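You operate a simulated robot arm through the tools that you are given. There is no shell and no other tool. Be economical: measure what you need, move in short steps, check, and stop when the job is done.

You are at the controls of a simulated robot arm. One attempt, no reset.

JOB
Put the orange-handle jug on the low shelf of the bench. Put the purple tin on the bench top. Take the yellow block and leave it on the shelf of the jug table. Take the silver bucket from the top of the sample table and leave it on the wall top by the chutes. Take the grey spare pulley from the top of the sample table and put it on the lower middle bay of the screen rack. Press the test button three times. Open the upper wide drawer, fetch the rubber ball from the top of the sample table and set it in the inside of the upper wide drawer, then shut the drawer. Take the white filter from the top of the sample table and leave it in the blue deep tray. Press the zero button three times. Take the green bucket on the top of the sample table and put it away on the top of the spout stand. Press the shaker knob three times. Put the green seed plate from the back of the far deck on the lower middle bay of the screen rack and the blue seed plate on the upper step. Any order will do. Set down upright: orange-handle jug, yellow block.

It is judged by the outcome, as a careful person would: the job done as asked, and still so three seconds after it is handed in. It fails if anything else is knocked over, pushed out of place, dropped, spilled or broken.

ROBOT AND FRAMES
A 7-joint arm with a fingered hand on a trunk, on a base that drives. Base frame: it is fixed to the floor where the robot stands at the start and does not move with it; the origin is under the middle of the robot, x ahead of it, y to its left, z up. Readings come in mm, degrees, newtons and seconds.
With the tool pointing down near the work surface it reaches from about 280 to 960 mm from the robot's upright axis, wherever it stands. Its first joint turns from -115.0 to 115.0 degrees. Places, roughly: bench top (45x25 cm) [900, 2180, 860]; blue deep tray (29x17x11 cm) [2700, -1200, 800]; bucket [2500, -500, 750]; filter [2500, -1500, 750]; green bucket (18x18x16 cm) [2600, 500, 800]; inside of the upper wide drawer [-1000, -800, 500]; low shelf of the bench [900, 2200, 200]; lower middle bay of the screen rack [2200, -2600, 700]; orange-handle jug (15x10x12 cm) [500, 200, 800]; purple tin (10x10x6 cm) [600, -600, 300]; rubber ball (5x5x5 cm) [2600, -1500, 800]; seed plate [1250, -5500, 1000]; shaker knob [1500, -7100, 1000]; shelf of the jug table [700, 100, 300]; spare pulley [2500, -1000, 750]; test button [2200, -1300, 800]; top of the spout stand (27x20 cm) [2160, -5900, 420]; upper step (24x60 cm) [3660, -7380, 460]; upper wide drawer [-900, -800, 600]; wall top by the chutes [2300, -3500, 700]; yellow block (6x2x4 cm) [2100, -400, 800]; zero button [2300, -1800, 800]. Payload 5 kg.
The tool frame sits at the grasp point between the pads (the TCP): z along the fingers, y along the line on which they close. The tips reach 32 mm beyond it. Largest opening 160 mm; the body of the gripper starts 89 mm behind the TCP. The gripper is a hand of 4 fingers: y runs from the thumb to the fingers, the wrist lies at [0, 0, -267] in the tool frame.
Orientation is that of the tool frame in the base frame, as a unit quaternion [x, y, z, w]. With the fingers straight down and closing along the base's y, the tool's x points along the base's -x, its y along +y and its z along -z.

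CONTROLS
- The arm moves only by the tool jog_arm. Its argument "deltas" is a list that holds one entry, the list of rows, each a list of 6 numbers: the shift along the tool's x, y, z in units of 50 mm (1.0 is 50 mm), then the turn, a rotation vector about the tool's x, y, z in units of 8 degrees (1.0 is 8 degrees). In form: [[[x, y, z, ax, ay, az], ...]]. A call has 1 to 8 rows; each row shifts and turns the commanded pose from where the row before left it, along the tool's axes as they then stand. A call with a number of a shift or a turn outside -1 to 1 is refused whole. Each row takes 0.2 s and may step no farther than 50 mm and 8.6 degrees from the row before; otherwise, the whole call is refused. Where a pose cannot be reached the arm comes as near as it can. A force on the tool above 40 N (or 10 N above the force at the start of the call, whichever is more), or a blocked arm, ends the call early, and 0.2 s more pass. In this call time passes only in rows, and 0.2 s behind the last. The reply holds the time, the measured pose of the TCP, the force on the tool along the base axes, the opening and the grip force, in the units named above and with some noise, with the torque about the TCP (base axes, N m) and any sound that the robot's microphone picked up.
- Cameras (640 x 400 px; columns grow to the right, rows downward): "scene" is now at [-26.6, 148.6, 1429.7]; the picture's right is [-0.87, -0.50, 0.00], its down [-0.38, 0.66, -0.65] and it looks along [0.33, -0.57, -0.76] (base axes); focal length 214 px, centre (320, 200). "wrist" rides on the gripper at [80, -4, -114] in the tool frame; the picture's right is [0.05, 1.00, 0.00], its down [-0.81, 0.04, -0.58] and it looks along [-0.58, 0.03, 0.82] (tool axes); focal length 265 px, centre (320, 200). There is no depth. A picture from a camera that has moved, and an enlarged one, comes with that camera's place and axes in the base frame and with its lens. The place of the scene camera against the robot may be out by one fixed shift of up to 12 mm in any direction.
- camera(camera): a new picture of that camera. The clock stands still meanwhile.
- raise_lower(by): slides the trunk up (or, below 0, down) by that many mm; the arm and the scene camera ride with it, the base frame stays. It gives what a move gives, with no picture.
- roll_base(legs): drives the robot by 1 to 6 legs, each [ahead, turn to the left] in mm and degrees, along the robot's own axes; the way and the turn of a leg run together, so that a leg with both is an arc; at most 1500 mm and 180 degrees a leg. The arm and the cameras ride along, it lands a little off, and it stops where it bumps. It gives what a move gives.
- move_fingers(finger1, finger2, finger3, thumb_bend): sets how far each is bent, from 0 (flat) to 100 (curled in); at 30 the hand is open as for a grip, at 70 the pads meet at the TCP. One left out holds its place. A second passes; each finger stops where it meets its share of the squeeze, and holds until it gets a number again. It is the only way to open and close the hand. It gives what a move gives, with no picture; readings hold the bend of each and the force on the fingers (four entries, about 0 where the hand has none), thumb and palm.
- head_to(pan, tilt): turns the head with the scene camera to pan (to the left, within 155 degrees either way) and tilt (down, from -29 to 69), counted from straight ahead of the robot. It gives what a move gives.
- close_up(camera, box): a new picture of the part [left, top, right, bottom] of that camera's present view, enlarged. The clock stands still meanwhile.
- sign_off(): hands the job in; it is judged then, once.

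Work in short steps. Places have to be worked out from the pictures, the camera data and where the tool is seen: move nearer, look again, correct. Check each grasp and each placing, and mend what went wrong. You have 577 turns and 360 pictures in all, those below and enlarged ones among them. Open the gripper and draw the arm clear of the work before you hand the job in, unless the task says otherwise; then end with one line.

The tools are called after "Call:" by a JSON object that holds its "fn" and its "kwargs". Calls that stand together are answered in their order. jog_arm: Moves the arm, as the interface text tells. Its arguments: {"type":"object","properties":{"deltas":{"type":"array","items":{"type":"array","items":{"type":"array","items":{"type":"number"}}}}},"required":["deltas"]} The other tools are called the same way: raise_lower (by) slides the trunk up or down; move_fingers (finger1, finger2, finger3, thumb_bend) moves the fingers one by one; roll_base (legs) drives the base; head_to (pan, tilt) turns the head that bears the scene camera; camera (camera) takes a picture; close_up (camera, box) takes an enlarged picture of a part of a camera's view; sign_off () hands the job in.

At the start:

```text
clock: 0.0
tool_pos: [303.8, -561.9, 1099.7]
orientation: [0.0, 1.0, -0.002, -0.001]
contact_force: [-0.1, -0.3, 0.4]
ft_torque: [0.01, -0.03, -0.01]
gripper_width: 159.9
grip_force: 0.1
shape: jaw
bend: [30.0, 30.0, 30.0, 30.0]
finger forces: [0.1, 0.1, 0.0, 0.0, 0.0, 0.0]
trunk travel left (down, up): [-275.0, 715.0]
robot x, y, heading: [-0.2, 1.5, -0.1]
head pan, tilt: [-60.1, 49.3]
```

scene: 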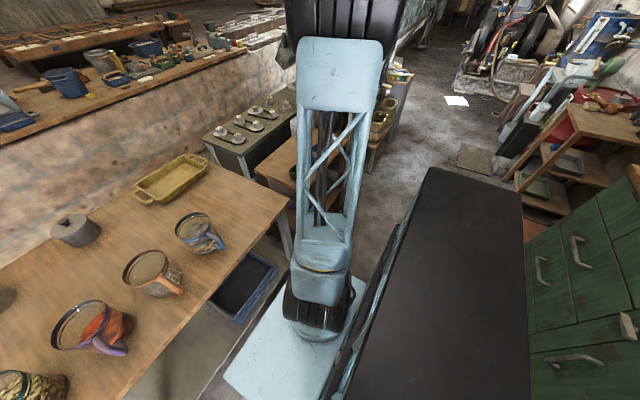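
wrist: 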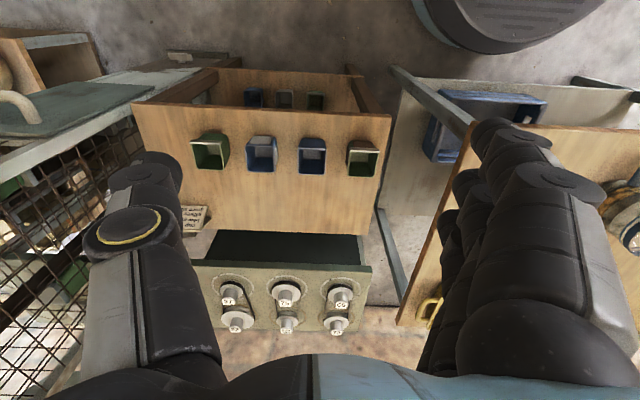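

I'll look around first: straight ahead, with the head panned forward.

Call:
{"fn": "head_to", "kwargs": {"pan": 0, "tilt": 35}}

Call:
{"fn": "camera", "kwargs": {"camera": "scene"}}

```text
clock: 1.3
tool_pos: [303.4, -561.8, 1098.7]
orientation: [0.0, 1.0, -0.001, -0.001]
contact_force: [-0.4, 0.0, -0.4]
ft_torque: [-0.01, 0.0, -0.01]
gripper_width: 160.1
grip_force: 0.0
shape: jaw
bend: [30.0, 30.0, 30.0, 30.0]
finger forces: [0.0, 0.0, 0.1, 0.0, 0.0, 0.0]
trunk travel left (down, up): [-275.0, 715.0]
robot x, y, heading: [-3.0, -0.3, -0.3]
head pan, tilt: [0.0, 35.0]
```

```text
357 pictures are left
camera scene: at [22.8, 215.9, 1450.4], right [0.0, -1.0, 0.0], down [-0.57, 0.0, -0.82], along [0.82, 0.0, -0.57], focal length 214 px, centre (320, 200)
```

scene: 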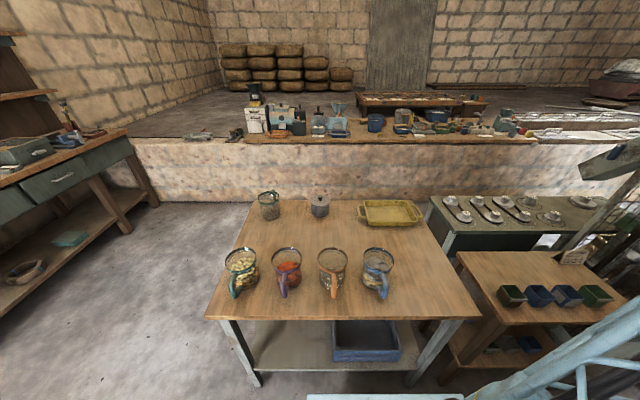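

Jug table ahead, the sample table is on the wall beyond. Zooming in on it.

Call:
{"fn": "close_up", "kwargs": {"camera": "scene", "box": [230, 80, 390, 180]}}

Call:
{"fn": "close_up", "kwargs": {"camera": "scene", "box": [380, 80, 540, 180]}}

Call:
{"fn": "close_up", "kwargs": {"camera": "scene", "box": [200, 180, 456, 340]}}

```text
4.00 times, centred on (310, 130) of scene
camera zoom: at [22.8, 215.9, 1450.4], right [0.0, -1.0, 0.0], down [-0.57, 0.0, -0.82], along [0.82, 0.0, -0.57], focal length 858 px, centre (360, 480)
```

zoom: 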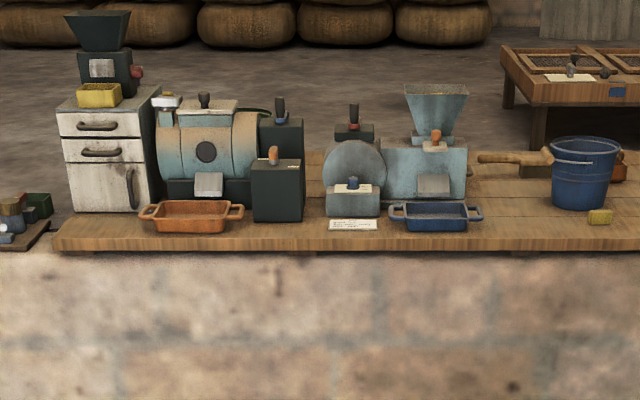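

```text
4.00 times, centred on (460, 130) of scene
camera zoom: at [22.8, 215.9, 1450.4], right [0.0, -1.0, 0.0], down [-0.57, 0.0, -0.82], along [0.82, 0.0, -0.57], focal length 858 px, centre (-240, 480)
```

zoom: 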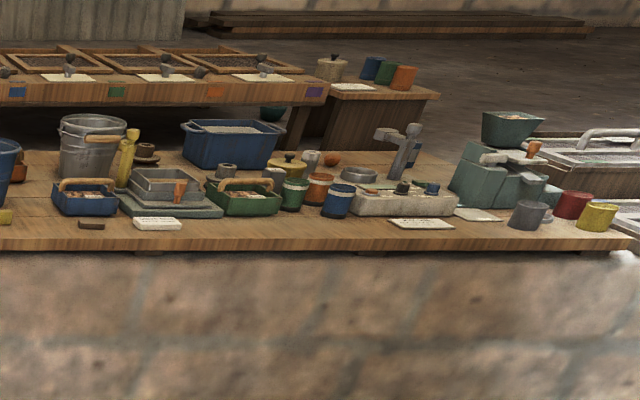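

```text
2.50 times, centred on (328, 260) of scene
camera zoom: at [22.8, 215.9, 1450.4], right [0.0, -1.0, 0.0], down [-0.57, 0.0, -0.82], along [0.82, 0.0, -0.57], focal length 536 px, centre (300, 50)
```

zoom: 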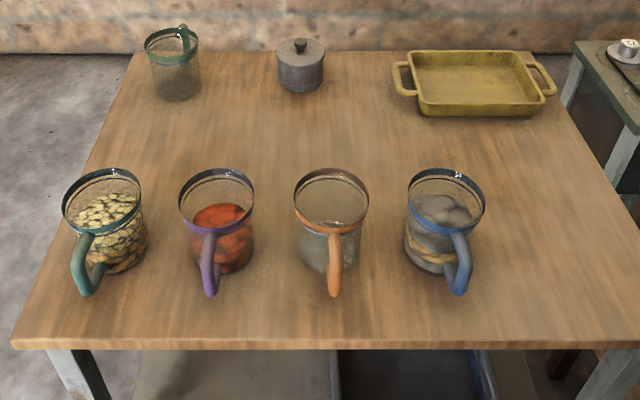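

Now other directions.

Call:
{"fn": "head_to", "kwargs": {"pan": 75, "tilt": 25}}

Call:
{"fn": "camera", "kwargs": {"camera": "scene"}}

Call:
{"fn": "head_to", "kwargs": {"pan": -60, "tilt": 15}}

Call:
{"fn": "camera", "kwargs": {"camera": "scene"}}

Call:
{"fn": "head_to", "kwargs": {"pan": -140, "tilt": 30}}

Call:
{"fn": "camera", "kwargs": {"camera": "scene"}}

```text
clock: 2.8
tool_pos: [304.1, -562.4, 1098.3]
orientation: [0.0, 1.0, -0.002, -0.001]
contact_force: [0.1, 1.0, 0.1]
ft_torque: [0.03, 0.03, 0.02]
gripper_width: 160.0
grip_force: 0.0
shape: jaw
bend: [30.0, 30.0, 30.0, 30.0]
finger forces: [0.0, 0.0, 0.0, 0.0, 0.0, 0.0]
trunk travel left (down, up): [-275.0, 715.0]
robot x, y, heading: [2.0, 1.1, -0.1]
head pan, tilt: [75.0, 25.0]
```

```text
353 pictures are left
camera scene: at [-41.4, 305.0, 1466.2], right [0.97, -0.26, 0.0], down [-0.11, -0.41, -0.91], along [0.24, 0.88, -0.42], focal length 214 px, centre (320, 200)
```

scene: 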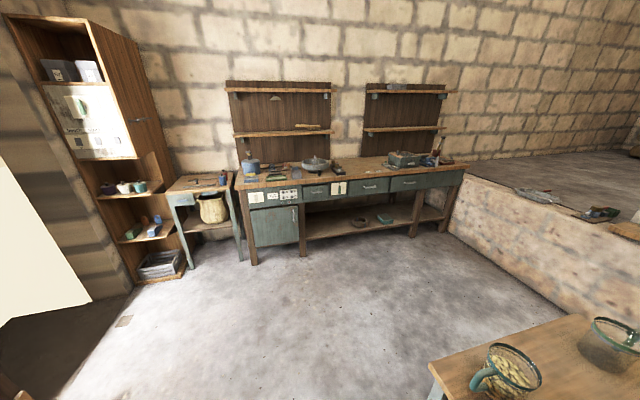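

```text
clock: 4.9
tool_pos: [303.1, -562.3, 1100.2]
orientation: [-0.001, 1.0, -0.002, -0.001]
contact_force: [0.9, 0.9, 1.0]
ft_torque: [0.03, -0.02, 0.02]
gripper_width: 159.8
grip_force: 0.0
shape: jaw
bend: [30.0, 30.0, 30.0, 30.0]
finger forces: [0.0, 0.1, 0.0, 0.0, 0.0, 0.0]
trunk travel left (down, up): [-275.0, 715.0]
robot x, y, heading: [2.4, 4.6, -0.1]
head pan, tilt: [-60.0, 15.0]
```

```text
352 pictures are left
camera scene: at [-18.5, 135.1, 1482.4], right [-0.87, -0.5, 0.0], down [-0.13, 0.22, -0.97], along [0.48, -0.84, -0.26], focal length 214 px, centre (320, 200)
```

scene: 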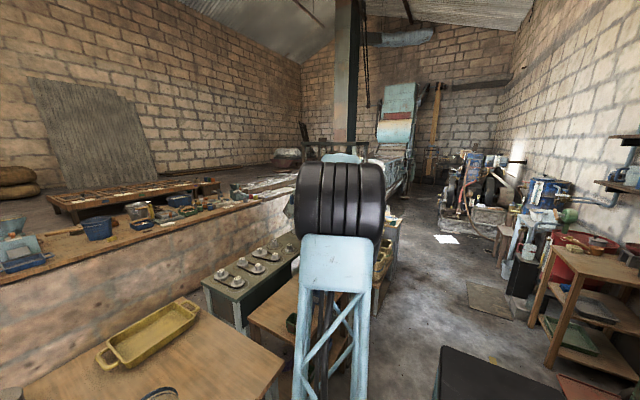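

```text
clock: 6.5
tool_pos: [303.2, -562.9, 1098.2]
orientation: [0.0, 1.0, -0.002, -0.001]
contact_force: [0.3, -0.4, -2.0]
ft_torque: [-0.01, 0.03, 0.0]
gripper_width: 159.8
grip_force: 0.0
shape: jaw
bend: [30.0, 30.0, 30.0, 30.0]
finger forces: [0.0, 0.0, 0.1, 0.0, 0.1, 0.0]
trunk travel left (down, up): [-275.0, 715.0]
robot x, y, heading: [-1.9, 0.1, -0.1]
head pan, tilt: [-140.0, 30.0]
```

```text
351 pictures are left
camera scene: at [-134.5, 157.8, 1458.2], right [-0.64, 0.77, 0.0], down [0.38, 0.32, -0.87], along [-0.66, -0.56, -0.5], focal length 214 px, centre (320, 200)
```

scene: 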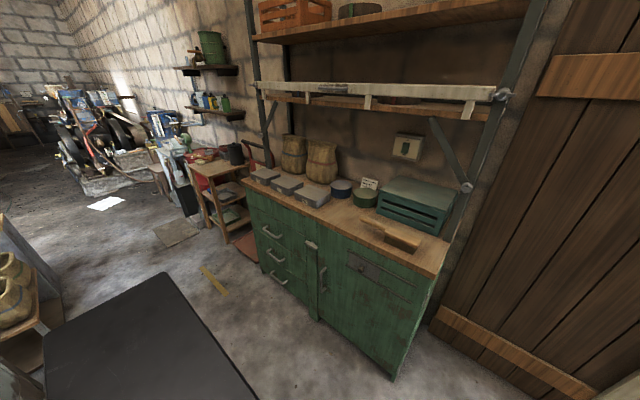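

Check the robot's own footprint and the floor near it.

Call:
{"fn": "head_to", "kwargs": {"pan": 180, "tilt": 69}}

Call:
{"fn": "camera", "kwargs": {"camera": "scene"}}

Call:
{"fn": "head_to", "kwargs": {"pan": 0, "tilt": 69}}

Call:
{"fn": "camera", "kwargs": {"camera": "scene"}}

Call:
{"fn": "head_to", "kwargs": {"pan": -40, "tilt": 40}}

Call:
{"fn": "camera", "kwargs": {"camera": "scene"}}

```text
clock: 10.5
tool_pos: [303.4, -562.2, 1099.6]
orientation: [0.0, 1.0, -0.002, -0.001]
contact_force: [-0.2, -0.3, -0.3]
ft_torque: [0.02, 0.01, 0.01]
gripper_width: 160.0
grip_force: 0.0
shape: jaw
bend: [30.0, 30.0, 30.0, 30.0]
finger forces: [0.0, 0.0, 0.1, 0.0, 0.1, 0.1]
trunk travel left (down, up): [-275.0, 715.0]
robot x, y, heading: [3.5, -0.0, -0.2]
head pan, tilt: [154.7, 68.8]
```

```text
350 pictures are left
camera scene: at [-115.8, 239.9, 1406.7], right [0.43, 0.9, 0.0], down [0.84, -0.4, -0.36], along [-0.33, 0.16, -0.93], focal length 214 px, centre (320, 200)
```

scene: 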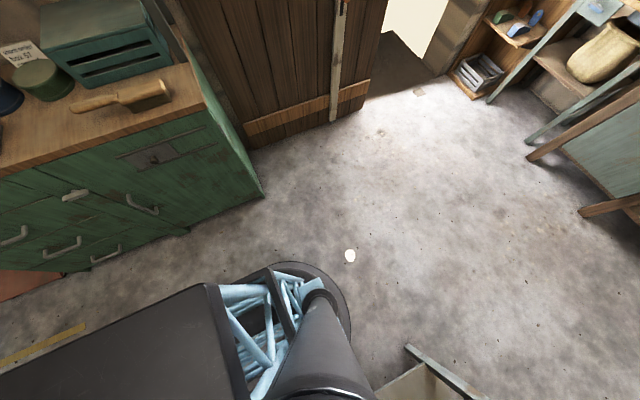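

```text
clock: 12.9
tool_pos: [303.3, -562.3, 1098.8]
orientation: [-0.001, 1.0, -0.002, -0.001]
contact_force: [-0.2, 0.3, 0.5]
ft_torque: [0.02, -0.04, 0.01]
gripper_width: 160.1
grip_force: 0.1
shape: jaw
bend: [30.0, 30.0, 30.0, 30.0]
finger forces: [0.0, 0.0, 0.0, 0.0, 0.0, 0.0]
trunk travel left (down, up): [-275.0, 715.0]
robot x, y, heading: [2.4, -3.9, -0.2]
head pan, tilt: [0.0, 68.8]
```

```text
349 pictures are left
camera scene: at [-9.4, 216.0, 1406.7], right [0.0, -1.0, 0.0], down [-0.93, 0.0, -0.36], along [0.36, 0.0, -0.93], focal length 214 px, centre (320, 200)
```

scene: 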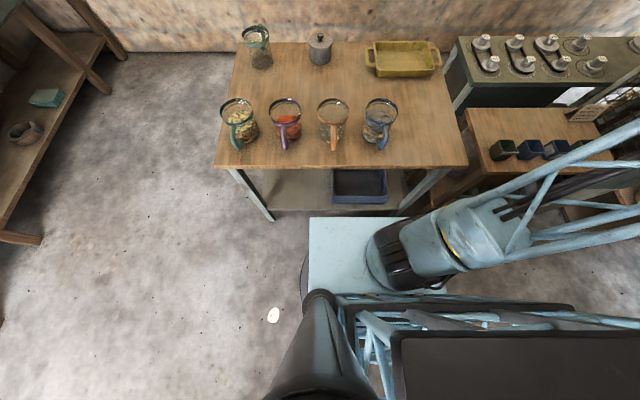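

```text
clock: 14.0
tool_pos: [302.6, -561.8, 1098.8]
orientation: [0.0, 1.0, -0.002, -0.001]
contact_force: [0.0, -0.3, 0.1]
ft_torque: [0.0, 0.0, -0.02]
gripper_width: 160.1
grip_force: 0.0
shape: jaw
bend: [30.0, 30.0, 30.0, 30.0]
finger forces: [0.0, 0.0, 0.1, 0.0, 0.1, 0.0]
trunk travel left (down, up): [-275.0, 715.0]
robot x, y, heading: [-0.3, -1.3, 0.0]
head pan, tilt: [-40.0, 40.0]
```

```text
348 pictures are left
camera scene: at [-0.1, 161.4, 1442.8], right [-0.64, -0.77, 0.0], down [-0.49, 0.41, -0.77], along [0.59, -0.49, -0.64], focal length 214 px, centre (320, 200)
```

scene: 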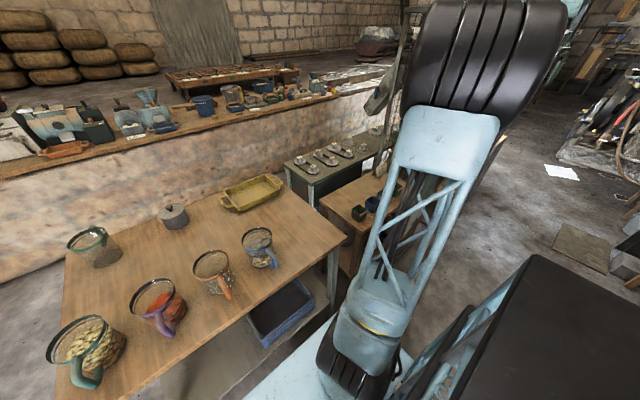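

The base looks like a ~320 mm radius disc. First the orange-handle jug: bring the hand forward over the jug table at height and look with the wrist camera.

Call:
{"fn": "jog_arm", "kwargs": {"deltas": [[[-0.4, 0.9, 0, 0, 0, 0], [-0.4, 0.9, 0, 0, 0, 0], [-0.4, 0.9, 0, 0, 0, 0], [-0.4, 0.9, 0, 0, 0, 0], [-0.4, 0.9, 0, 0, 0, 0], [-0.4, 0.9, 0, 0, 0, 0], [-0.4, 0.9, 0, 0, 0, 0], [-0.4, 0.9, 0, 0, 0, 0]]]}}

Call:
{"fn": "jog_arm", "kwargs": {"deltas": [[[0, 0.9, 0, 0, 0, 0], [0, 0.9, 0, 0, 0, 0], [0, 0.9, 0, 0, 0, 0], [0, 0.9, 0, 0, 0, 0], [0, 0.9, 0, 0, 0, 0], [0, 0.9, 0, 0, 0, 0], [0, 0.9, 0, 0, 0, 0], [0, 0.9, 0, 0, 0, 0]]]}}

Call:
{"fn": "camera", "kwargs": {"camera": "wrist"}}

```text
clock: 15.8
tool_pos: [459.4, -203.3, 1102.9]
orientation: [0.001, 1.0, -0.001, 0.0]
contact_force: [-0.2, -0.2, 0.2]
ft_torque: [-0.02, 0.04, 0.0]
gripper_width: 159.9
grip_force: 0.1
shape: jaw
bend: [30.0, 30.0, 30.0, 30.0]
finger forces: [0.0, 0.1, 0.0, 0.0, 0.1, 0.1]
trunk travel left (down, up): [-275.0, 715.0]
robot x, y, heading: [-1.8, -1.3, -0.2]
head pan, tilt: [-40.0, 40.0]
```

```text
clock: 17.6
tool_pos: [466.5, 158.2, 1099.3]
orientation: [0.001, 1.0, -0.002, -0.001]
contact_force: [0.4, -0.3, -0.6]
ft_torque: [0.04, 0.01, -0.01]
gripper_width: 159.8
grip_force: 0.2
shape: jaw
bend: [30.0, 30.0, 30.0, 30.0]
finger forces: [0.0, 0.1, 0.0, 0.1, 0.1, 0.0]
trunk travel left (down, up): [-275.0, 715.0]
robot x, y, heading: [-1.6, 2.3, -0.4]
head pan, tilt: [-40.0, 40.0]
```

```text
347 pictures are left
camera wrist: at [386.3, 155.3, 1213.7], right [-0.05, 1.0, 0.0], down [0.82, 0.04, 0.58], along [0.58, 0.03, -0.82], focal length 265 px, centre (320, 200)
```

wrist: 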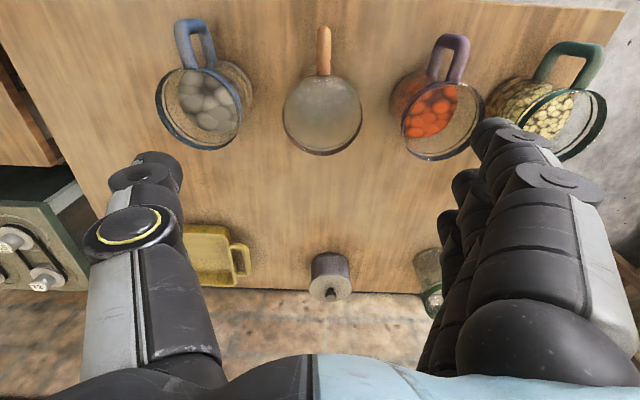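

Orange jug rim near (510,165). Take a second view from a shifted position for triangulation.

Call:
{"fn": "jog_arm", "kwargs": {"deltas": [[[0.8, 0, 0, 0, 0, 0], [0.8, 0, 0, 0, 0, 0]]]}}

Call:
{"fn": "raise_lower", "kwargs": {"by": -100}}

Call:
{"fn": "camera", "kwargs": {"camera": "wrist"}}

```text
clock: 18.4
tool_pos: [396.4, 160.6, 1070.0]
orientation: [0.003, 0.999, -0.01, -0.036]
contact_force: [0.6, 0.6, -0.2]
ft_torque: [-0.03, 0.01, -0.02]
gripper_width: 159.7
grip_force: 0.1
shape: jaw
bend: [30.0, 30.0, 30.0, 30.0]
finger forces: [0.0, 0.0, 0.0, 0.0, 0.0, 0.1]
trunk travel left (down, up): [-275.0, 715.0]
robot x, y, heading: [1.8, 2.1, 0.1]
head pan, tilt: [-40.0, 40.0]
stopped in row 2: the arm was blocked; the commanded pose is now the measured one
```

```text
clock: 19.7
tool_pos: [399.4, 159.3, 965.0]
orientation: [0.002, 0.999, -0.012, -0.042]
contact_force: [0.3, -0.1, 0.2]
ft_torque: [0.01, 0.02, 0.0]
gripper_width: 159.9
grip_force: 0.1
shape: jaw
bend: [30.0, 30.0, 30.0, 30.0]
finger forces: [0.0, 0.0, 0.0, 0.0, 0.0, 0.1]
trunk travel left (down, up): [-175.0, 815.0]
robot x, y, heading: [0.7, -1.3, -0.1]
head pan, tilt: [-40.0, 40.0]
```

```text
346 pictures are left
camera wrist: at [328.9, 159.2, 1085.2], right [-0.05, 1.0, -0.02], down [0.86, 0.05, 0.51], along [0.51, 0.01, -0.86], focal length 265 px, centre (320, 200)
```

wrist: 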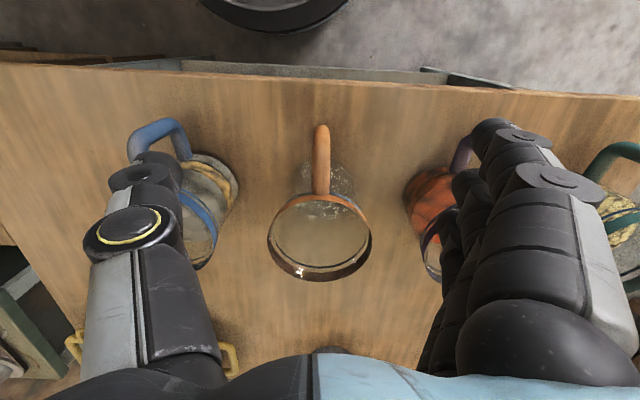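

Triangulated: rim centre (496,163,875), diameter ≈104, so table ≈755. I'll back the base off 200 mm for room, then pitch the tool 30° forward.

Call:
{"fn": "roll_base", "kwargs": {"legs": [[-200, 0]]}}

Call:
{"fn": "jog_arm", "kwargs": {"deltas": [[[-0.8, 0, 0, -0.17, -0.7, 0], [-0.8, 0, 0, 0, -0.75, 0], [0, 0, 0, 0, -0.75, 0], [0, 0, 0, 0, -0.75, 0], [0, 0, 0, 0, -0.7, 0], [0, 0, 0, 0, -0.7, 0]]]}}

Call:
{"fn": "move_fingers", "kwargs": {"finger1": 36, "finger2": 36, "finger3": 36, "thumb_bend": 36}}

Call:
{"fn": "camera", "kwargs": {"camera": "wrist"}}

```text
clock: 21.3
tool_pos: [205.2, 159.8, 964.5]
orientation: [0.002, 0.999, -0.011, -0.042]
contact_force: [0.2, 0.8, -0.1]
ft_torque: [-0.01, 0.02, -0.02]
gripper_width: 159.9
grip_force: 0.2
shape: jaw
bend: [30.0, 30.0, 30.0, 30.0]
finger forces: [0.1, 0.0, 0.0, 0.0, 0.0, 0.1]
trunk travel left (down, up): [-175.0, 815.0]
robot x, y, heading: [-191.3, -0.1, 0.3]
head pan, tilt: [-40.0, 40.0]
```

```text
clock: 22.9
tool_pos: [303.2, 165.0, 910.0]
orientation: [-0.003, 0.975, -0.021, 0.219]
contact_force: [0.0, 0.4, 0.3]
ft_torque: [-0.02, -0.04, -0.02]
gripper_width: 159.8
grip_force: 0.0
shape: jaw
bend: [30.0, 30.0, 30.0, 30.0]
finger forces: [0.0, 0.1, 0.1, 0.0, 0.0, 0.1]
out of reach, approached as far as the arm can: row 6
trunk travel left (down, up): [-175.0, 815.0]
robot x, y, heading: [-195.5, -4.1, 0.1]
head pan, tilt: [-40.0, 40.0]
stopped in row 6: the arm was blocked; the commanded pose is now the measured one
```

```text
clock: 23.9
tool_pos: [304.0, 164.2, 911.6]
orientation: [-0.004, 0.975, -0.021, 0.221]
contact_force: [-0.7, -0.2, -0.2]
ft_torque: [0.01, 0.02, -0.02]
gripper_width: 148.1
grip_force: 0.1
shape: fingers
bend: [36.0, 36.0, 36.0, 36.0]
finger forces: [0.0, 0.0, 0.0, 0.0, 0.0, 0.0]
trunk travel left (down, up): [-175.0, 815.0]
robot x, y, heading: [-195.3, -1.7, 0.2]
head pan, tilt: [-40.0, 40.0]
```

```text
345 pictures are left
camera wrist: at [182.3, 164.0, 979.6], right [-0.04, 1.0, -0.06], down [0.49, 0.08, 0.87], along [0.87, 0.01, -0.49], focal length 265 px, centre (320, 200)
```

wrist: 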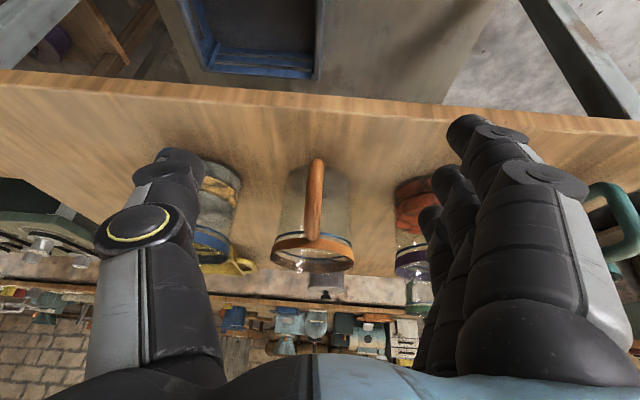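

Pitch is ~25°; I'll correct roll, finish pitch and move to a pre-grasp point behind-above the jug along the tool axis.

Call:
{"fn": "jog_arm", "kwargs": {"deltas": [[[-0.64, 0, 0.285, -0.3, 0, 0], [-0.64, 0, 0.285, 0, -0.3, 0], [-0.64, 0, 0.285, 0, -0.3, 0], [-0.64, 0, 0.285, 0, 0, 0]]]}}

Call:
{"fn": "camera", "kwargs": {"camera": "wrist"}}

```text
clock: 24.9
tool_pos: [443.0, 167.6, 922.5]
orientation: [-0.008, 0.965, 0.001, 0.263]
contact_force: [-0.2, -0.3, 0.4]
ft_torque: [-0.01, -0.01, 0.02]
gripper_width: 148.1
grip_force: 0.0
shape: fingers
bend: [36.0, 36.0, 36.0, 36.0]
finger forces: [0.0, 0.1, 0.0, 0.1, 0.0, 0.0]
trunk travel left (down, up): [-175.0, 815.0]
robot x, y, heading: [-194.1, 1.3, 0.2]
head pan, tilt: [-40.0, 40.0]
```

```text
344 pictures are left
camera wrist: at [316.3, 163.5, 979.8], right [-0.06, 1.0, -0.03], down [0.41, 0.05, 0.91], along [0.91, 0.04, -0.41], focal length 265 px, centre (320, 200)
```

wrist: 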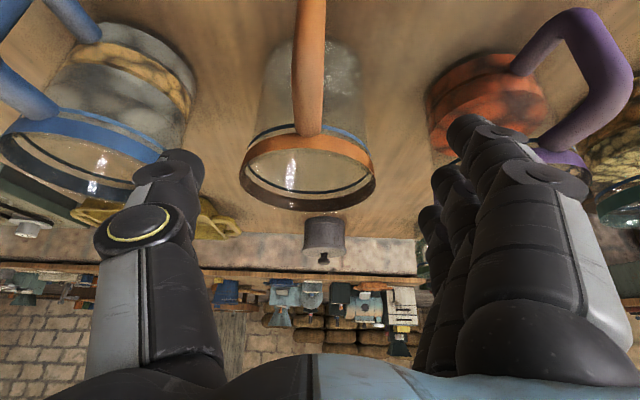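

Rim confirmed at (496,162). Advance 113 mm along the tool axis with a small y correction.

Call:
{"fn": "jog_arm", "kwargs": {"deltas": [[[0, -0.1, 0.5, 0, 0, 0], [0, 0, 0.5, 0, 0, 0], [0, 0, 0.5, 0, 0, 0], [0, 0, 0.4, 0, 0, 0], [0, 0, 0.35, 0, 0, 0]]]}}

Call:
{"fn": "camera", "kwargs": {"camera": "wrist"}}

Call:
{"fn": "camera", "kwargs": {"camera": "scene"}}

```text
clock: 26.1
tool_pos: [502.5, 164.5, 830.7]
orientation: [-0.009, 0.963, 0.003, 0.269]
contact_force: [-2.6, 0.5, 20.0]
ft_torque: [0.15, 0.27, 0.01]
gripper_width: 148.4
grip_force: 11.8
shape: fingers
bend: [36.0, 36.0, 35.0, 36.0]
finger forces: [0.0, 0.8, 11.2, 0.0, 11.5, 0.0]
trunk travel left (down, up): [-175.0, 815.0]
robot x, y, heading: [-195.0, -3.6, -0.0]
head pan, tilt: [-40.0, 40.0]
stopped in row 5: the force on the tool passed its limit at 42 N (the readings are from after the stop); the commanded pose is now the measured one
```

```text
343 pictures are left
camera wrist: at [375.4, 158.0, 886.8], right [-0.06, 1.0, -0.03], down [0.4, 0.05, 0.92], along [0.92, 0.05, -0.4], focal length 265 px, centre (320, 200)
```

wrist: 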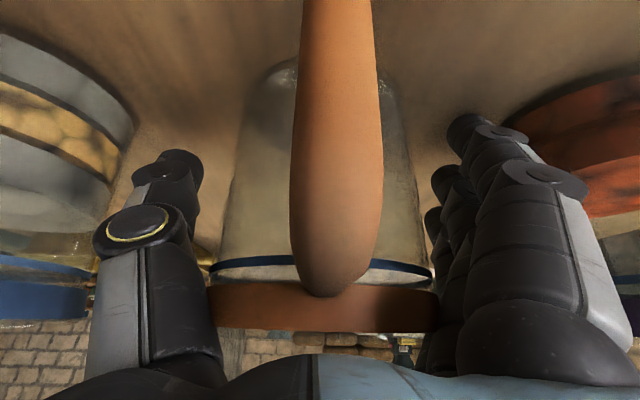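

```text
342 pictures are left
camera scene: at [-194.9, 161.1, 1343.0], right [-0.64, -0.77, 0.0], down [-0.49, 0.41, -0.77], along [0.59, -0.49, -0.64], focal length 214 px, centre (320, 200)
```

scene: 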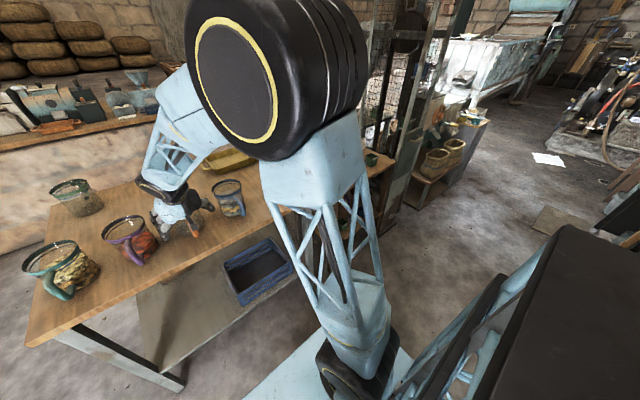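

Contact: finger roots touch the rim. Back off 6 mm and close here.

Call:
{"fn": "jog_arm", "kwargs": {"deltas": [[[0, -0.03, -0.14, 0, 0, 0]]]}}

Call:
{"fn": "move_fingers", "kwargs": {"finger1": 46, "finger2": 46, "finger3": 46, "thumb_bend": 46}}

```text
clock: 26.6
tool_pos: [498.7, 162.5, 831.2]
orientation: [-0.008, 0.964, 0.001, 0.265]
contact_force: [-0.4, 0.2, 1.1]
ft_torque: [0.14, 0.01, -0.04]
gripper_width: 148.4
grip_force: 6.2
shape: fingers
bend: [36.0, 36.0, 35.0, 36.0]
finger forces: [0.0, 0.2, 6.4, 0.1, 6.7, 0.0]
trunk travel left (down, up): [-175.0, 815.0]
robot x, y, heading: [-191.7, 1.4, 0.2]
head pan, tilt: [-40.0, 40.0]
```

```text
clock: 27.6
tool_pos: [498.6, 162.2, 832.0]
orientation: [-0.008, 0.964, 0.0, 0.266]
contact_force: [0.1, 1.4, 1.9]
ft_torque: [0.18, -0.04, 0.02]
gripper_width: 113.4
grip_force: 21.7
shape: fingers
bend: [45.0, 45.0, 45.0, 46.0]
finger forces: [1.1, 2.8, 16.8, 0.1, 22.4, 0.0]
trunk travel left (down, up): [-175.0, 815.0]
robot x, y, heading: [-194.4, 0.4, 0.5]
head pan, tilt: [-40.0, 40.0]
```

Tighten the grip further.

Call:
{"fn": "move_fingers", "kwargs": {"finger1": 56, "finger2": 56, "finger3": 56, "thumb_bend": 56}}

Call:
{"fn": "camera", "kwargs": {"camera": "wrist"}}

```text
clock: 28.6
tool_pos: [498.6, 163.1, 833.3]
orientation: [-0.008, 0.964, 0.003, 0.267]
contact_force: [1.7, 1.7, 5.7]
ft_torque: [0.5, 0.0, -0.07]
gripper_width: 96.1
grip_force: 47.3
shape: fingers
bend: [50.0, 52.0, 55.0, 53.0]
finger forces: [10.7, 14.5, 23.0, 0.1, 47.6, 0.0]
trunk travel left (down, up): [-175.0, 815.0]
robot x, y, heading: [-191.6, -6.3, 0.1]
head pan, tilt: [-40.0, 40.0]
```

```text
341 pictures are left
camera wrist: at [371.7, 157.0, 890.1], right [-0.06, 1.0, -0.03], down [0.4, 0.05, 0.91], along [0.91, 0.05, -0.4], focal length 265 px, centre (320, 200)
```

wrist: 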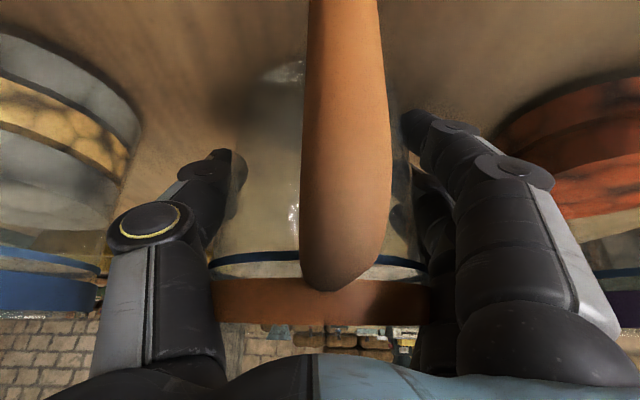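

Held with ~47 N. Lift with the trunk.

Call:
{"fn": "raise_lower", "kwargs": {"by": 60}}

Call:
{"fn": "camera", "kwargs": {"camera": "wrist"}}

```text
clock: 29.6
tool_pos: [498.6, 162.7, 893.2]
orientation: [-0.007, 0.964, 0.001, 0.267]
contact_force: [-0.6, 0.7, -1.8]
ft_torque: [-0.02, -0.03, -0.02]
gripper_width: 96.0
grip_force: 45.8
shape: fingers
bend: [50.0, 52.0, 55.0, 53.0]
finger forces: [5.7, 13.6, 22.5, 0.1, 49.4, 0.0]
trunk travel left (down, up): [-235.0, 755.0]
robot x, y, heading: [-192.6, 2.1, 0.3]
head pan, tilt: [-40.0, 40.0]
```

```text
340 pictures are left
camera wrist: at [371.9, 156.9, 949.6], right [-0.06, 1.0, -0.03], down [0.4, 0.05, 0.91], along [0.91, 0.04, -0.41], focal length 265 px, centre (320, 200)
```

wrist: 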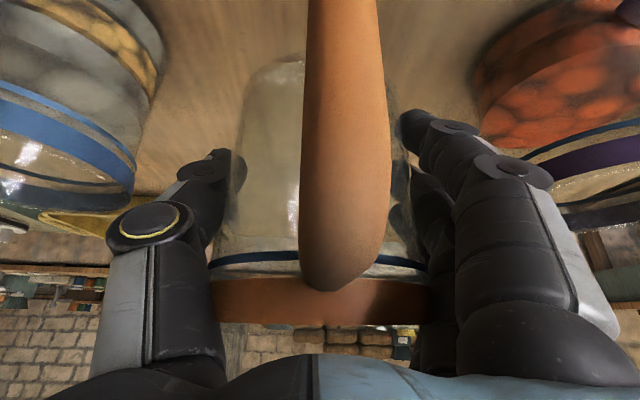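

Jug secured; TCP is 78 mm above its base. Raise more, back off, and drive around to face the bench.

Call:
{"fn": "raise_lower", "kwargs": {"by": 120}}

Call:
{"fn": "roll_base", "kwargs": {"legs": [[-160, 0], [0, 90], [1100, 0], [0, -90], [1400, 0], [0, 90]]}}

Call:
{"fn": "head_to", "kwargs": {"pan": 0, "tilt": 45}}

Call:
{"fn": "camera", "kwargs": {"camera": "scene"}}

```text
clock: 31.1
tool_pos: [498.1, 162.9, 1011.3]
orientation: [-0.007, 0.964, 0.001, 0.266]
contact_force: [-0.4, 0.3, -1.3]
ft_torque: [-0.04, 0.0, 0.01]
gripper_width: 96.1
grip_force: 45.9
shape: fingers
bend: [50.0, 52.0, 55.0, 53.0]
finger forces: [5.6, 13.5, 22.5, 0.1, 49.3, 0.0]
trunk travel left (down, up): [-355.0, 635.0]
robot x, y, heading: [-194.6, -0.1, 0.1]
head pan, tilt: [-40.0, 40.0]
```

```text
clock: 56.3
tool_pos: [848.0, 1829.9, 1012.0]
orientation: [0.684, -0.679, -0.188, -0.188]
contact_force: [0.1, -0.3, -2.7]
ft_torque: [0.01, 0.0, 0.0]
gripper_width: 95.6
grip_force: 36.3
shape: fingers
bend: [50.0, 52.0, 55.0, 53.0]
finger forces: [4.9, 8.3, 22.4, 0.0, 37.6, 0.1]
trunk travel left (down, up): [-355.0, 635.0]
robot x, y, heading: [1004.2, 1136.8, 89.6]
head pan, tilt: [-40.0, 40.0]
```

```text
clock: 57.4
tool_pos: [848.2, 1829.7, 1012.7]
orientation: [0.684, -0.68, -0.187, -0.188]
contact_force: [-0.2, -0.2, -1.4]
ft_torque: [0.01, -0.03, -0.01]
gripper_width: 95.6
grip_force: 36.6
shape: fingers
bend: [50.0, 52.0, 55.0, 53.0]
finger forces: [4.8, 8.3, 22.3, 0.0, 37.6, 0.0]
trunk travel left (down, up): [-355.0, 635.0]
robot x, y, heading: [1004.6, 1135.5, 89.5]
head pan, tilt: [0.0, 45.0]
```

```text
339 pictures are left
camera scene: at [794.5, 1172.8, 1515.5], right [1.0, -0.01, 0.0], down [-0.01, -0.71, -0.71], along [0.01, 0.71, -0.71], focal length 214 px, centre (320, 200)
```

scene: 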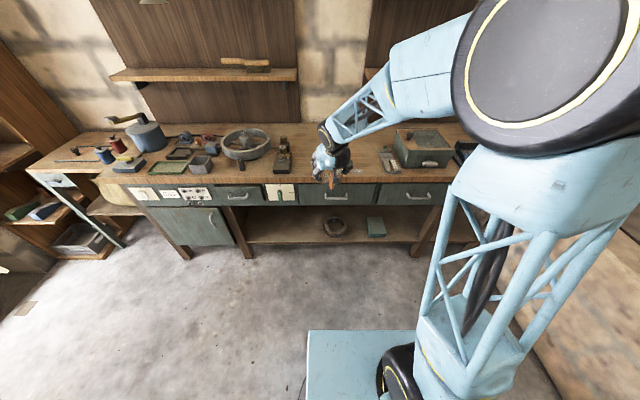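

Bench shelf: bowl near x≈915, green block ≈1217; free space near x≈650. Shift the jug left, then lower the trunk in front of the bench.

Call:
{"fn": "jog_arm", "kwargs": {"deltas": [[[0, 0.8, 0, 0, 0, 0], [0, 0.8, 0, 0, 0, 0], [0, 0.8, 0, 0, 0, 0], [0, 0.8, 0, 0, 0, 0], [0, 0.76, 0, 0, 0, 0]]]}}

Call:
{"fn": "raise_lower", "kwargs": {"by": -350}}

Call:
{"fn": "camera", "kwargs": {"camera": "scene"}}

```text
clock: 58.6
tool_pos: [647.6, 1826.4, 1010.5]
orientation: [0.684, -0.679, -0.188, -0.188]
contact_force: [0.6, -0.3, -2.0]
ft_torque: [0.01, -0.01, 0.0]
gripper_width: 95.9
grip_force: 35.7
shape: fingers
bend: [51.0, 52.0, 55.0, 53.0]
finger forces: [4.8, 7.9, 22.2, 0.0, 37.1, 0.1]
trunk travel left (down, up): [-355.0, 635.0]
robot x, y, heading: [1005.0, 1137.3, 89.6]
head pan, tilt: [0.0, 45.0]
```

```text
clock: 62.0
tool_pos: [647.3, 1826.7, 660.6]
orientation: [0.684, -0.679, -0.189, -0.188]
contact_force: [-0.2, -0.5, -1.6]
ft_torque: [-0.02, 0.02, -0.01]
gripper_width: 95.8
grip_force: 36.9
shape: fingers
bend: [51.0, 52.0, 55.0, 53.0]
finger forces: [4.9, 7.9, 22.2, 0.0, 37.0, 0.0]
trunk travel left (down, up): [-5.0, 985.0]
robot x, y, heading: [1004.0, 1136.6, 89.6]
head pan, tilt: [0.0, 45.0]
```

```text
338 pictures are left
camera scene: at [794.4, 1172.7, 1165.5], right [1.0, -0.01, 0.0], down [-0.01, -0.71, -0.71], along [0.01, 0.71, -0.71], focal length 214 px, centre (320, 200)
```

scene: 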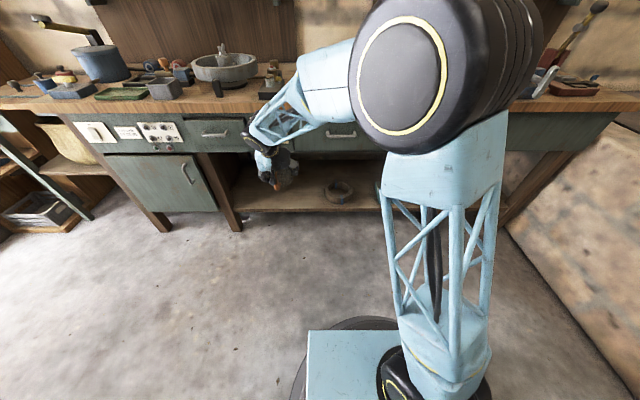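

Now lower the arm straight down ~320 mm in front of the bench.

Call:
{"fn": "jog_arm", "kwargs": {"deltas": [[[0.5, 0, 0.85, 0, 0, 0], [0.5, 0, 0.85, 0, 0, 0], [0.5, 0, 0.85, 0, 0, 0], [0.5, 0, 0.85, 0, 0, 0], [0.5, 0, 0.85, 0, 0, 0], [0.5, 0, 0.85, 0, 0, 0], [0.2, 0, 0.35, 0, 0, 0]]]}}

Call:
{"fn": "camera", "kwargs": {"camera": "scene"}}

Call:
{"fn": "camera", "kwargs": {"camera": "wrist"}}

```text
clock: 63.6
tool_pos: [648.4, 1826.8, 344.0]
orientation: [0.684, -0.679, -0.189, -0.188]
contact_force: [0.0, -0.2, -0.5]
ft_torque: [-0.03, 0.03, 0.02]
gripper_width: 95.6
grip_force: 35.3
shape: fingers
bend: [51.0, 52.0, 55.0, 53.0]
finger forces: [4.9, 7.5, 22.3, 0.0, 35.9, 0.1]
trunk travel left (down, up): [-5.0, 985.0]
robot x, y, heading: [1000.8, 1136.2, 89.6]
head pan, tilt: [0.0, 45.0]
```

```text
337 pictures are left
camera scene: at [794.6, 1172.6, 1165.6], right [1.0, -0.01, 0.0], down [-0.01, -0.71, -0.71], along [0.01, 0.71, -0.71], focal length 214 px, centre (320, 200)
```

scene: 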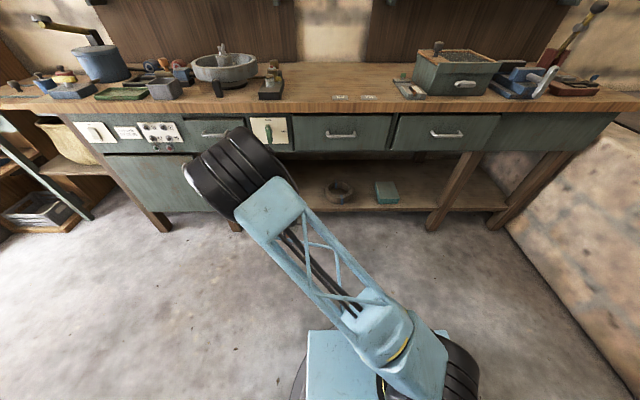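

```text
336 pictures are left
camera wrist: at [653.4, 1701.1, 401.0], right [-1.0, -0.05, -0.03], down [-0.05, 0.4, 0.91], along [-0.04, 0.91, -0.4], focal length 265 px, centre (320, 200)
```

wrist: 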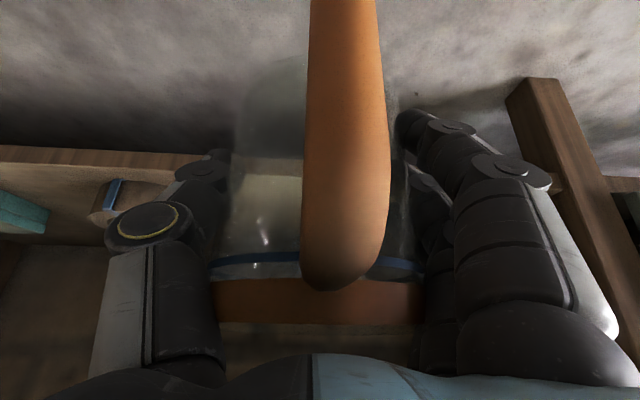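

The jug bottom is ~266, shelf top ≈180–200. Drive forward 200, then extend the arm 150 into the bay.

Call:
{"fn": "roll_base", "kwargs": {"legs": [[200, 0]]}}

Call:
{"fn": "jog_arm", "kwargs": {"deltas": [[[-0.85, 0, 0.5, 0, 0, 0], [-0.85, 0, 0.5, 0, 0, 0], [-0.85, 0, 0.5, 0, 0, 0]]]}}

Call:
{"fn": "camera", "kwargs": {"camera": "scene"}}

Call:
{"fn": "camera", "kwargs": {"camera": "wrist"}}

```text
clock: 65.2
tool_pos: [650.7, 2021.6, 343.4]
orientation: [0.683, -0.68, -0.188, -0.189]
contact_force: [0.2, 0.5, -1.2]
ft_torque: [0.0, 0.02, -0.02]
gripper_width: 95.7
grip_force: 35.1
shape: fingers
bend: [51.0, 52.0, 55.0, 53.0]
finger forces: [4.8, 7.6, 22.3, 0.1, 35.9, 0.0]
trunk travel left (down, up): [-5.0, 985.0]
robot x, y, heading: [1004.1, 1331.2, 89.5]
head pan, tilt: [0.0, 45.0]
```

```text
clock: 66.2
tool_pos: [644.1, 2125.4, 300.7]
orientation: [0.699, -0.676, -0.158, -0.171]
contact_force: [1.8, 10.7, 10.6]
ft_torque: [-1.28, 0.17, -0.03]
gripper_width: 95.6
grip_force: 35.3
shape: fingers
bend: [51.0, 52.0, 55.0, 53.0]
finger forces: [4.7, 7.2, 22.3, 0.1, 35.7, 0.1]
trunk travel left (down, up): [-5.0, 985.0]
robot x, y, heading: [1006.0, 1313.6, 91.5]
head pan, tilt: [0.0, 45.0]
stopped in row 3: the arm was blocked; the commanded pose is now the measured one
```

```text
335 pictures are left
camera scene: at [793.4, 1347.9, 1165.1], right [1.0, 0.03, 0.0], down [0.02, -0.71, -0.7], along [-0.02, 0.7, -0.71], focal length 214 px, centre (320, 200)
```

scene: 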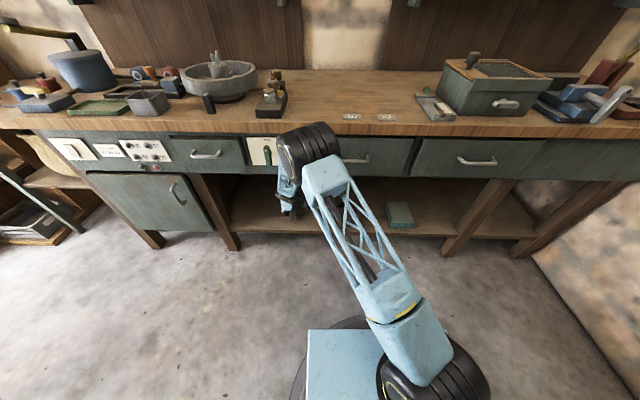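

```text
334 pictures are left
camera wrist: at [649.8, 2004.0, 366.0], right [-1.0, -0.07, -0.05], down [-0.08, 0.46, 0.88], along [-0.04, 0.88, -0.47], focal length 265 px, centre (320, 200)
```

wrist: 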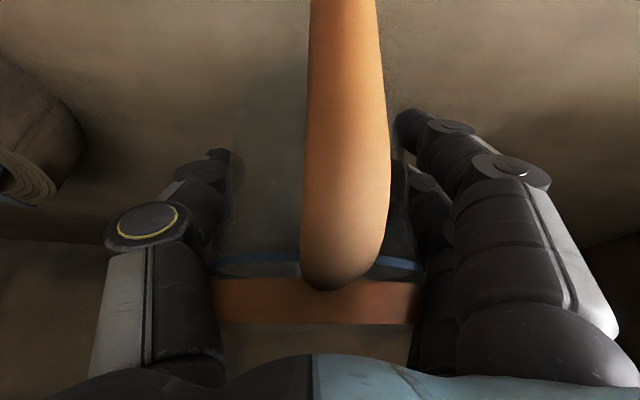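

The arm got blocked (elbow near the bench front, or jug touching shelf). Back off slightly, lift a bit and see the forces.

Call:
{"fn": "jog_arm", "kwargs": {"deltas": [[[0.18, 0, -0.45, 0, 0, 0]]]}}

Call:
{"fn": "close_up", "kwargs": {"camera": "scene", "box": [220, 100, 420, 225]}}

```text
clock: 66.6
tool_pos: [636.2, 2109.1, 331.8]
orientation: [0.699, -0.673, -0.169, -0.175]
contact_force: [0.7, 0.8, -3.3]
ft_torque: [0.05, 0.02, 0.01]
gripper_width: 95.5
grip_force: 35.3
shape: fingers
bend: [51.0, 52.0, 55.0, 53.0]
finger forces: [5.0, 7.2, 22.4, 0.0, 35.2, 0.1]
trunk travel left (down, up): [-5.0, 985.0]
robot x, y, heading: [1003.6, 1319.7, 91.6]
head pan, tilt: [0.0, 45.0]
```

```text
3.20 times, centred on (320, 162) of scene
camera zoom: at [795.4, 1347.2, 1166.4], right [1.0, 0.03, 0.0], down [0.02, -0.71, -0.71], along [-0.02, 0.71, -0.71], focal length 686 px, centre (320, 320)
```

zoom: 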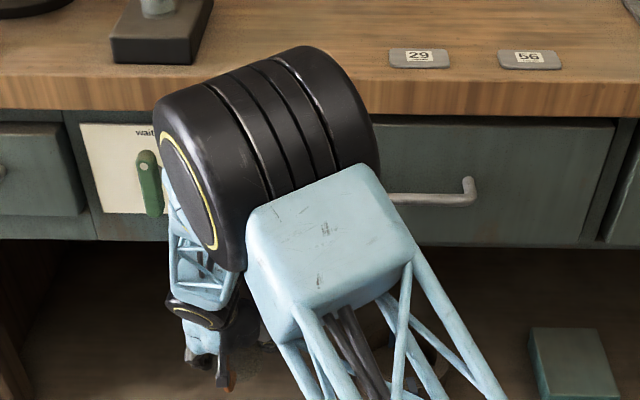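

Elbow is right at the drawer fronts near a lever. Back the robot 150 mm and extend the arm farther instead.

Call:
{"fn": "roll_base", "kwargs": {"legs": [[-150, -1.8]]}}

Call:
{"fn": "jog_arm", "kwargs": {"deltas": [[[0, 0, 0, -0.12, -0.34, 0], [-0.85, 0, 0.5, 0, 0, 0], [-0.85, 0, 0.5, 0, 0, 0]]]}}

Call:
{"fn": "camera", "kwargs": {"camera": "scene"}}

```text
clock: 67.9
tool_pos: [659.8, 1967.5, 329.9]
orientation: [0.69, -0.682, -0.165, -0.176]
contact_force: [-0.5, 0.4, -2.0]
ft_torque: [0.03, -0.01, 0.0]
gripper_width: 95.6
grip_force: 34.4
shape: fingers
bend: [51.0, 52.0, 55.0, 53.0]
finger forces: [4.9, 7.3, 22.5, 0.0, 35.0, 0.1]
trunk travel left (down, up): [-5.0, 985.0]
robot x, y, heading: [1007.1, 1170.5, 90.0]
head pan, tilt: [0.0, 45.0]
```

```text
clock: 68.7
tool_pos: [657.7, 2066.9, 332.7]
orientation: [0.688, -0.676, -0.188, -0.187]
contact_force: [-1.7, 0.5, -1.1]
ft_torque: [-0.02, -0.09, -0.05]
gripper_width: 95.4
grip_force: 34.9
shape: fingers
bend: [51.0, 52.0, 55.0, 53.0]
finger forces: [4.9, 6.8, 22.4, 0.0, 34.3, 0.1]
trunk travel left (down, up): [-5.0, 985.0]
robot x, y, heading: [1004.6, 1165.4, 90.0]
head pan, tilt: [0.0, 45.0]
```

```text
332 pictures are left
camera scene: at [797.8, 1201.0, 1165.5], right [1.0, 0.0, 0.0], down [0.0, -0.71, -0.71], along [0.0, 0.71, -0.71], focal length 214 px, centre (320, 200)
```

scene: 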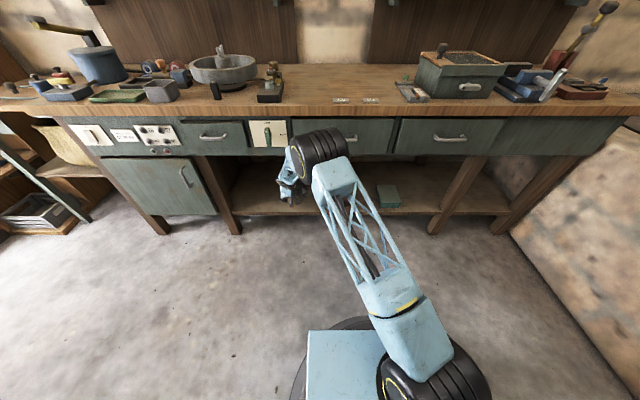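

Extend another 60 mm.

Call:
{"fn": "jog_arm", "kwargs": {"deltas": [[[-0.51, 0, 0.3, 0, 0, 0], [-0.51, 0, 0.3, 0, 0, 0]]]}}

Call:
{"fn": "camera", "kwargs": {"camera": "wrist"}}

```text
clock: 69.3
tool_pos: [656.8, 2125.6, 332.3]
orientation: [0.687, -0.676, -0.187, -0.187]
contact_force: [-0.1, -0.1, -0.1]
ft_torque: [0.02, -0.02, -0.03]
gripper_width: 95.6
grip_force: 33.7
shape: fingers
bend: [51.0, 52.0, 55.0, 53.0]
finger forces: [4.7, 6.6, 22.4, 0.0, 34.0, 0.0]
trunk travel left (down, up): [-5.0, 985.0]
robot x, y, heading: [1005.2, 1165.9, 90.0]
head pan, tilt: [0.0, 45.0]
```

```text
331 pictures are left
camera wrist: at [664.0, 1998.9, 389.5], right [-1.0, -0.06, -0.03], down [-0.05, 0.41, 0.91], along [-0.04, 0.91, -0.41], focal length 265 px, centre (320, 200)
```

wrist: 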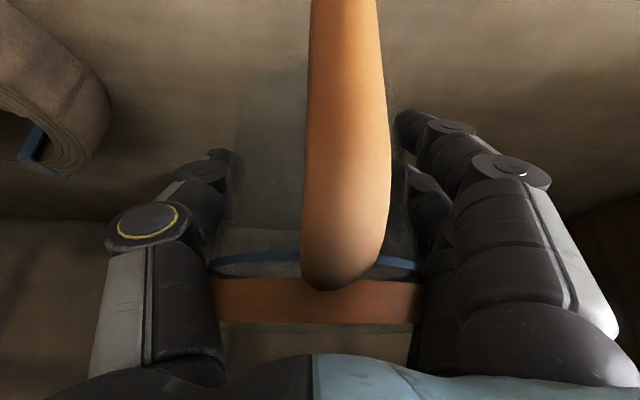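

Extend 35 mm more, then descend to contact.

Call:
{"fn": "jog_arm", "kwargs": {"deltas": [[[-0.6, 0, 0.35, 0, 0, 0], [0.15, 0, 0.26, 0, 0, 0], [0.1, 0, 0.173, 0, 0, 0]]]}}

Call:
{"fn": "jog_arm", "kwargs": {"deltas": [[[0.05, 0, 0.087, 0, 0, 0]]]}}

```text
clock: 70.1
tool_pos: [656.6, 2160.6, 307.2]
orientation: [0.687, -0.677, -0.187, -0.187]
contact_force: [0.4, -1.1, -1.1]
ft_torque: [0.01, -0.01, 0.0]
gripper_width: 95.5
grip_force: 34.2
shape: fingers
bend: [51.0, 52.0, 55.0, 53.0]
finger forces: [4.9, 6.6, 22.3, 0.0, 34.1, 0.0]
trunk travel left (down, up): [-5.0, 985.0]
robot x, y, heading: [1004.1, 1165.9, 90.0]
head pan, tilt: [0.0, 45.0]
```

```text
clock: 70.5
tool_pos: [657.0, 2160.7, 301.6]
orientation: [0.688, -0.676, -0.187, -0.187]
contact_force: [0.1, -0.7, -1.2]
ft_torque: [0.04, 0.0, 0.02]
gripper_width: 95.4
grip_force: 34.3
shape: fingers
bend: [51.0, 52.0, 55.0, 53.0]
finger forces: [4.8, 6.7, 22.3, 0.1, 34.1, 0.0]
trunk travel left (down, up): [-5.0, 985.0]
robot x, y, heading: [1007.8, 1165.2, 89.9]
head pan, tilt: [0.0, 45.0]
```

Keep descending in small steps until contact.

Call:
{"fn": "jog_arm", "kwargs": {"deltas": [[[0.06, 0, 0.1, 0, 0, 0]]]}}

Call:
{"fn": "jog_arm", "kwargs": {"deltas": [[[0.04, 0, 0.07, 0, 0, 0]]]}}

Call:
{"fn": "jog_arm", "kwargs": {"deltas": [[[0.04, 0, 0.07, 0, 0, 0]]]}}

Call:
{"fn": "jog_arm", "kwargs": {"deltas": [[[0.04, 0, 0.07, 0, 0, 0]]]}}

```text
clock: 70.9
tool_pos: [656.1, 2160.4, 295.3]
orientation: [0.688, -0.676, -0.187, -0.186]
contact_force: [-0.2, 0.7, -0.9]
ft_torque: [0.04, 0.04, -0.01]
gripper_width: 95.7
grip_force: 33.7
shape: fingers
bend: [51.0, 52.0, 55.0, 53.0]
finger forces: [4.9, 6.8, 22.3, 0.1, 34.0, 0.0]
trunk travel left (down, up): [-5.0, 985.0]
robot x, y, heading: [1007.7, 1166.3, 89.5]
head pan, tilt: [0.0, 45.0]
```

```text
clock: 71.3
tool_pos: [656.4, 2161.2, 292.3]
orientation: [0.688, -0.676, -0.187, -0.187]
contact_force: [-0.8, -0.3, -0.9]
ft_torque: [0.01, 0.0, -0.02]
gripper_width: 95.2
grip_force: 33.5
shape: fingers
bend: [51.0, 52.0, 55.0, 53.0]
finger forces: [4.8, 6.7, 22.2, 0.1, 34.0, 0.1]
trunk travel left (down, up): [-5.0, 985.0]
robot x, y, heading: [1006.8, 1166.6, 90.0]
head pan, tilt: [0.0, 45.0]
```

```text
clock: 71.7
tool_pos: [656.1, 2161.4, 285.5]
orientation: [0.686, -0.677, -0.187, -0.188]
contact_force: [-1.0, -0.6, -0.9]
ft_torque: [0.01, 0.03, -0.01]
gripper_width: 95.6
grip_force: 34.2
shape: fingers
bend: [51.0, 52.0, 55.0, 53.0]
finger forces: [4.8, 6.6, 22.3, 0.0, 34.0, 0.0]
trunk travel left (down, up): [-5.0, 985.0]
robot x, y, heading: [1002.7, 1165.0, 89.9]
head pan, tilt: [0.0, 45.0]
```

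```text
clock: 72.1
tool_pos: [657.1, 2161.0, 283.7]
orientation: [0.687, -0.677, -0.187, -0.187]
contact_force: [0.0, -0.6, -1.6]
ft_torque: [0.02, -0.01, 0.03]
gripper_width: 95.4
grip_force: 33.5
shape: fingers
bend: [51.0, 52.0, 55.0, 53.0]
finger forces: [4.8, 6.7, 22.2, 0.0, 34.0, 0.0]
trunk travel left (down, up): [-5.0, 985.0]
robot x, y, heading: [1006.3, 1167.2, 90.2]
head pan, tilt: [0.0, 45.0]
```

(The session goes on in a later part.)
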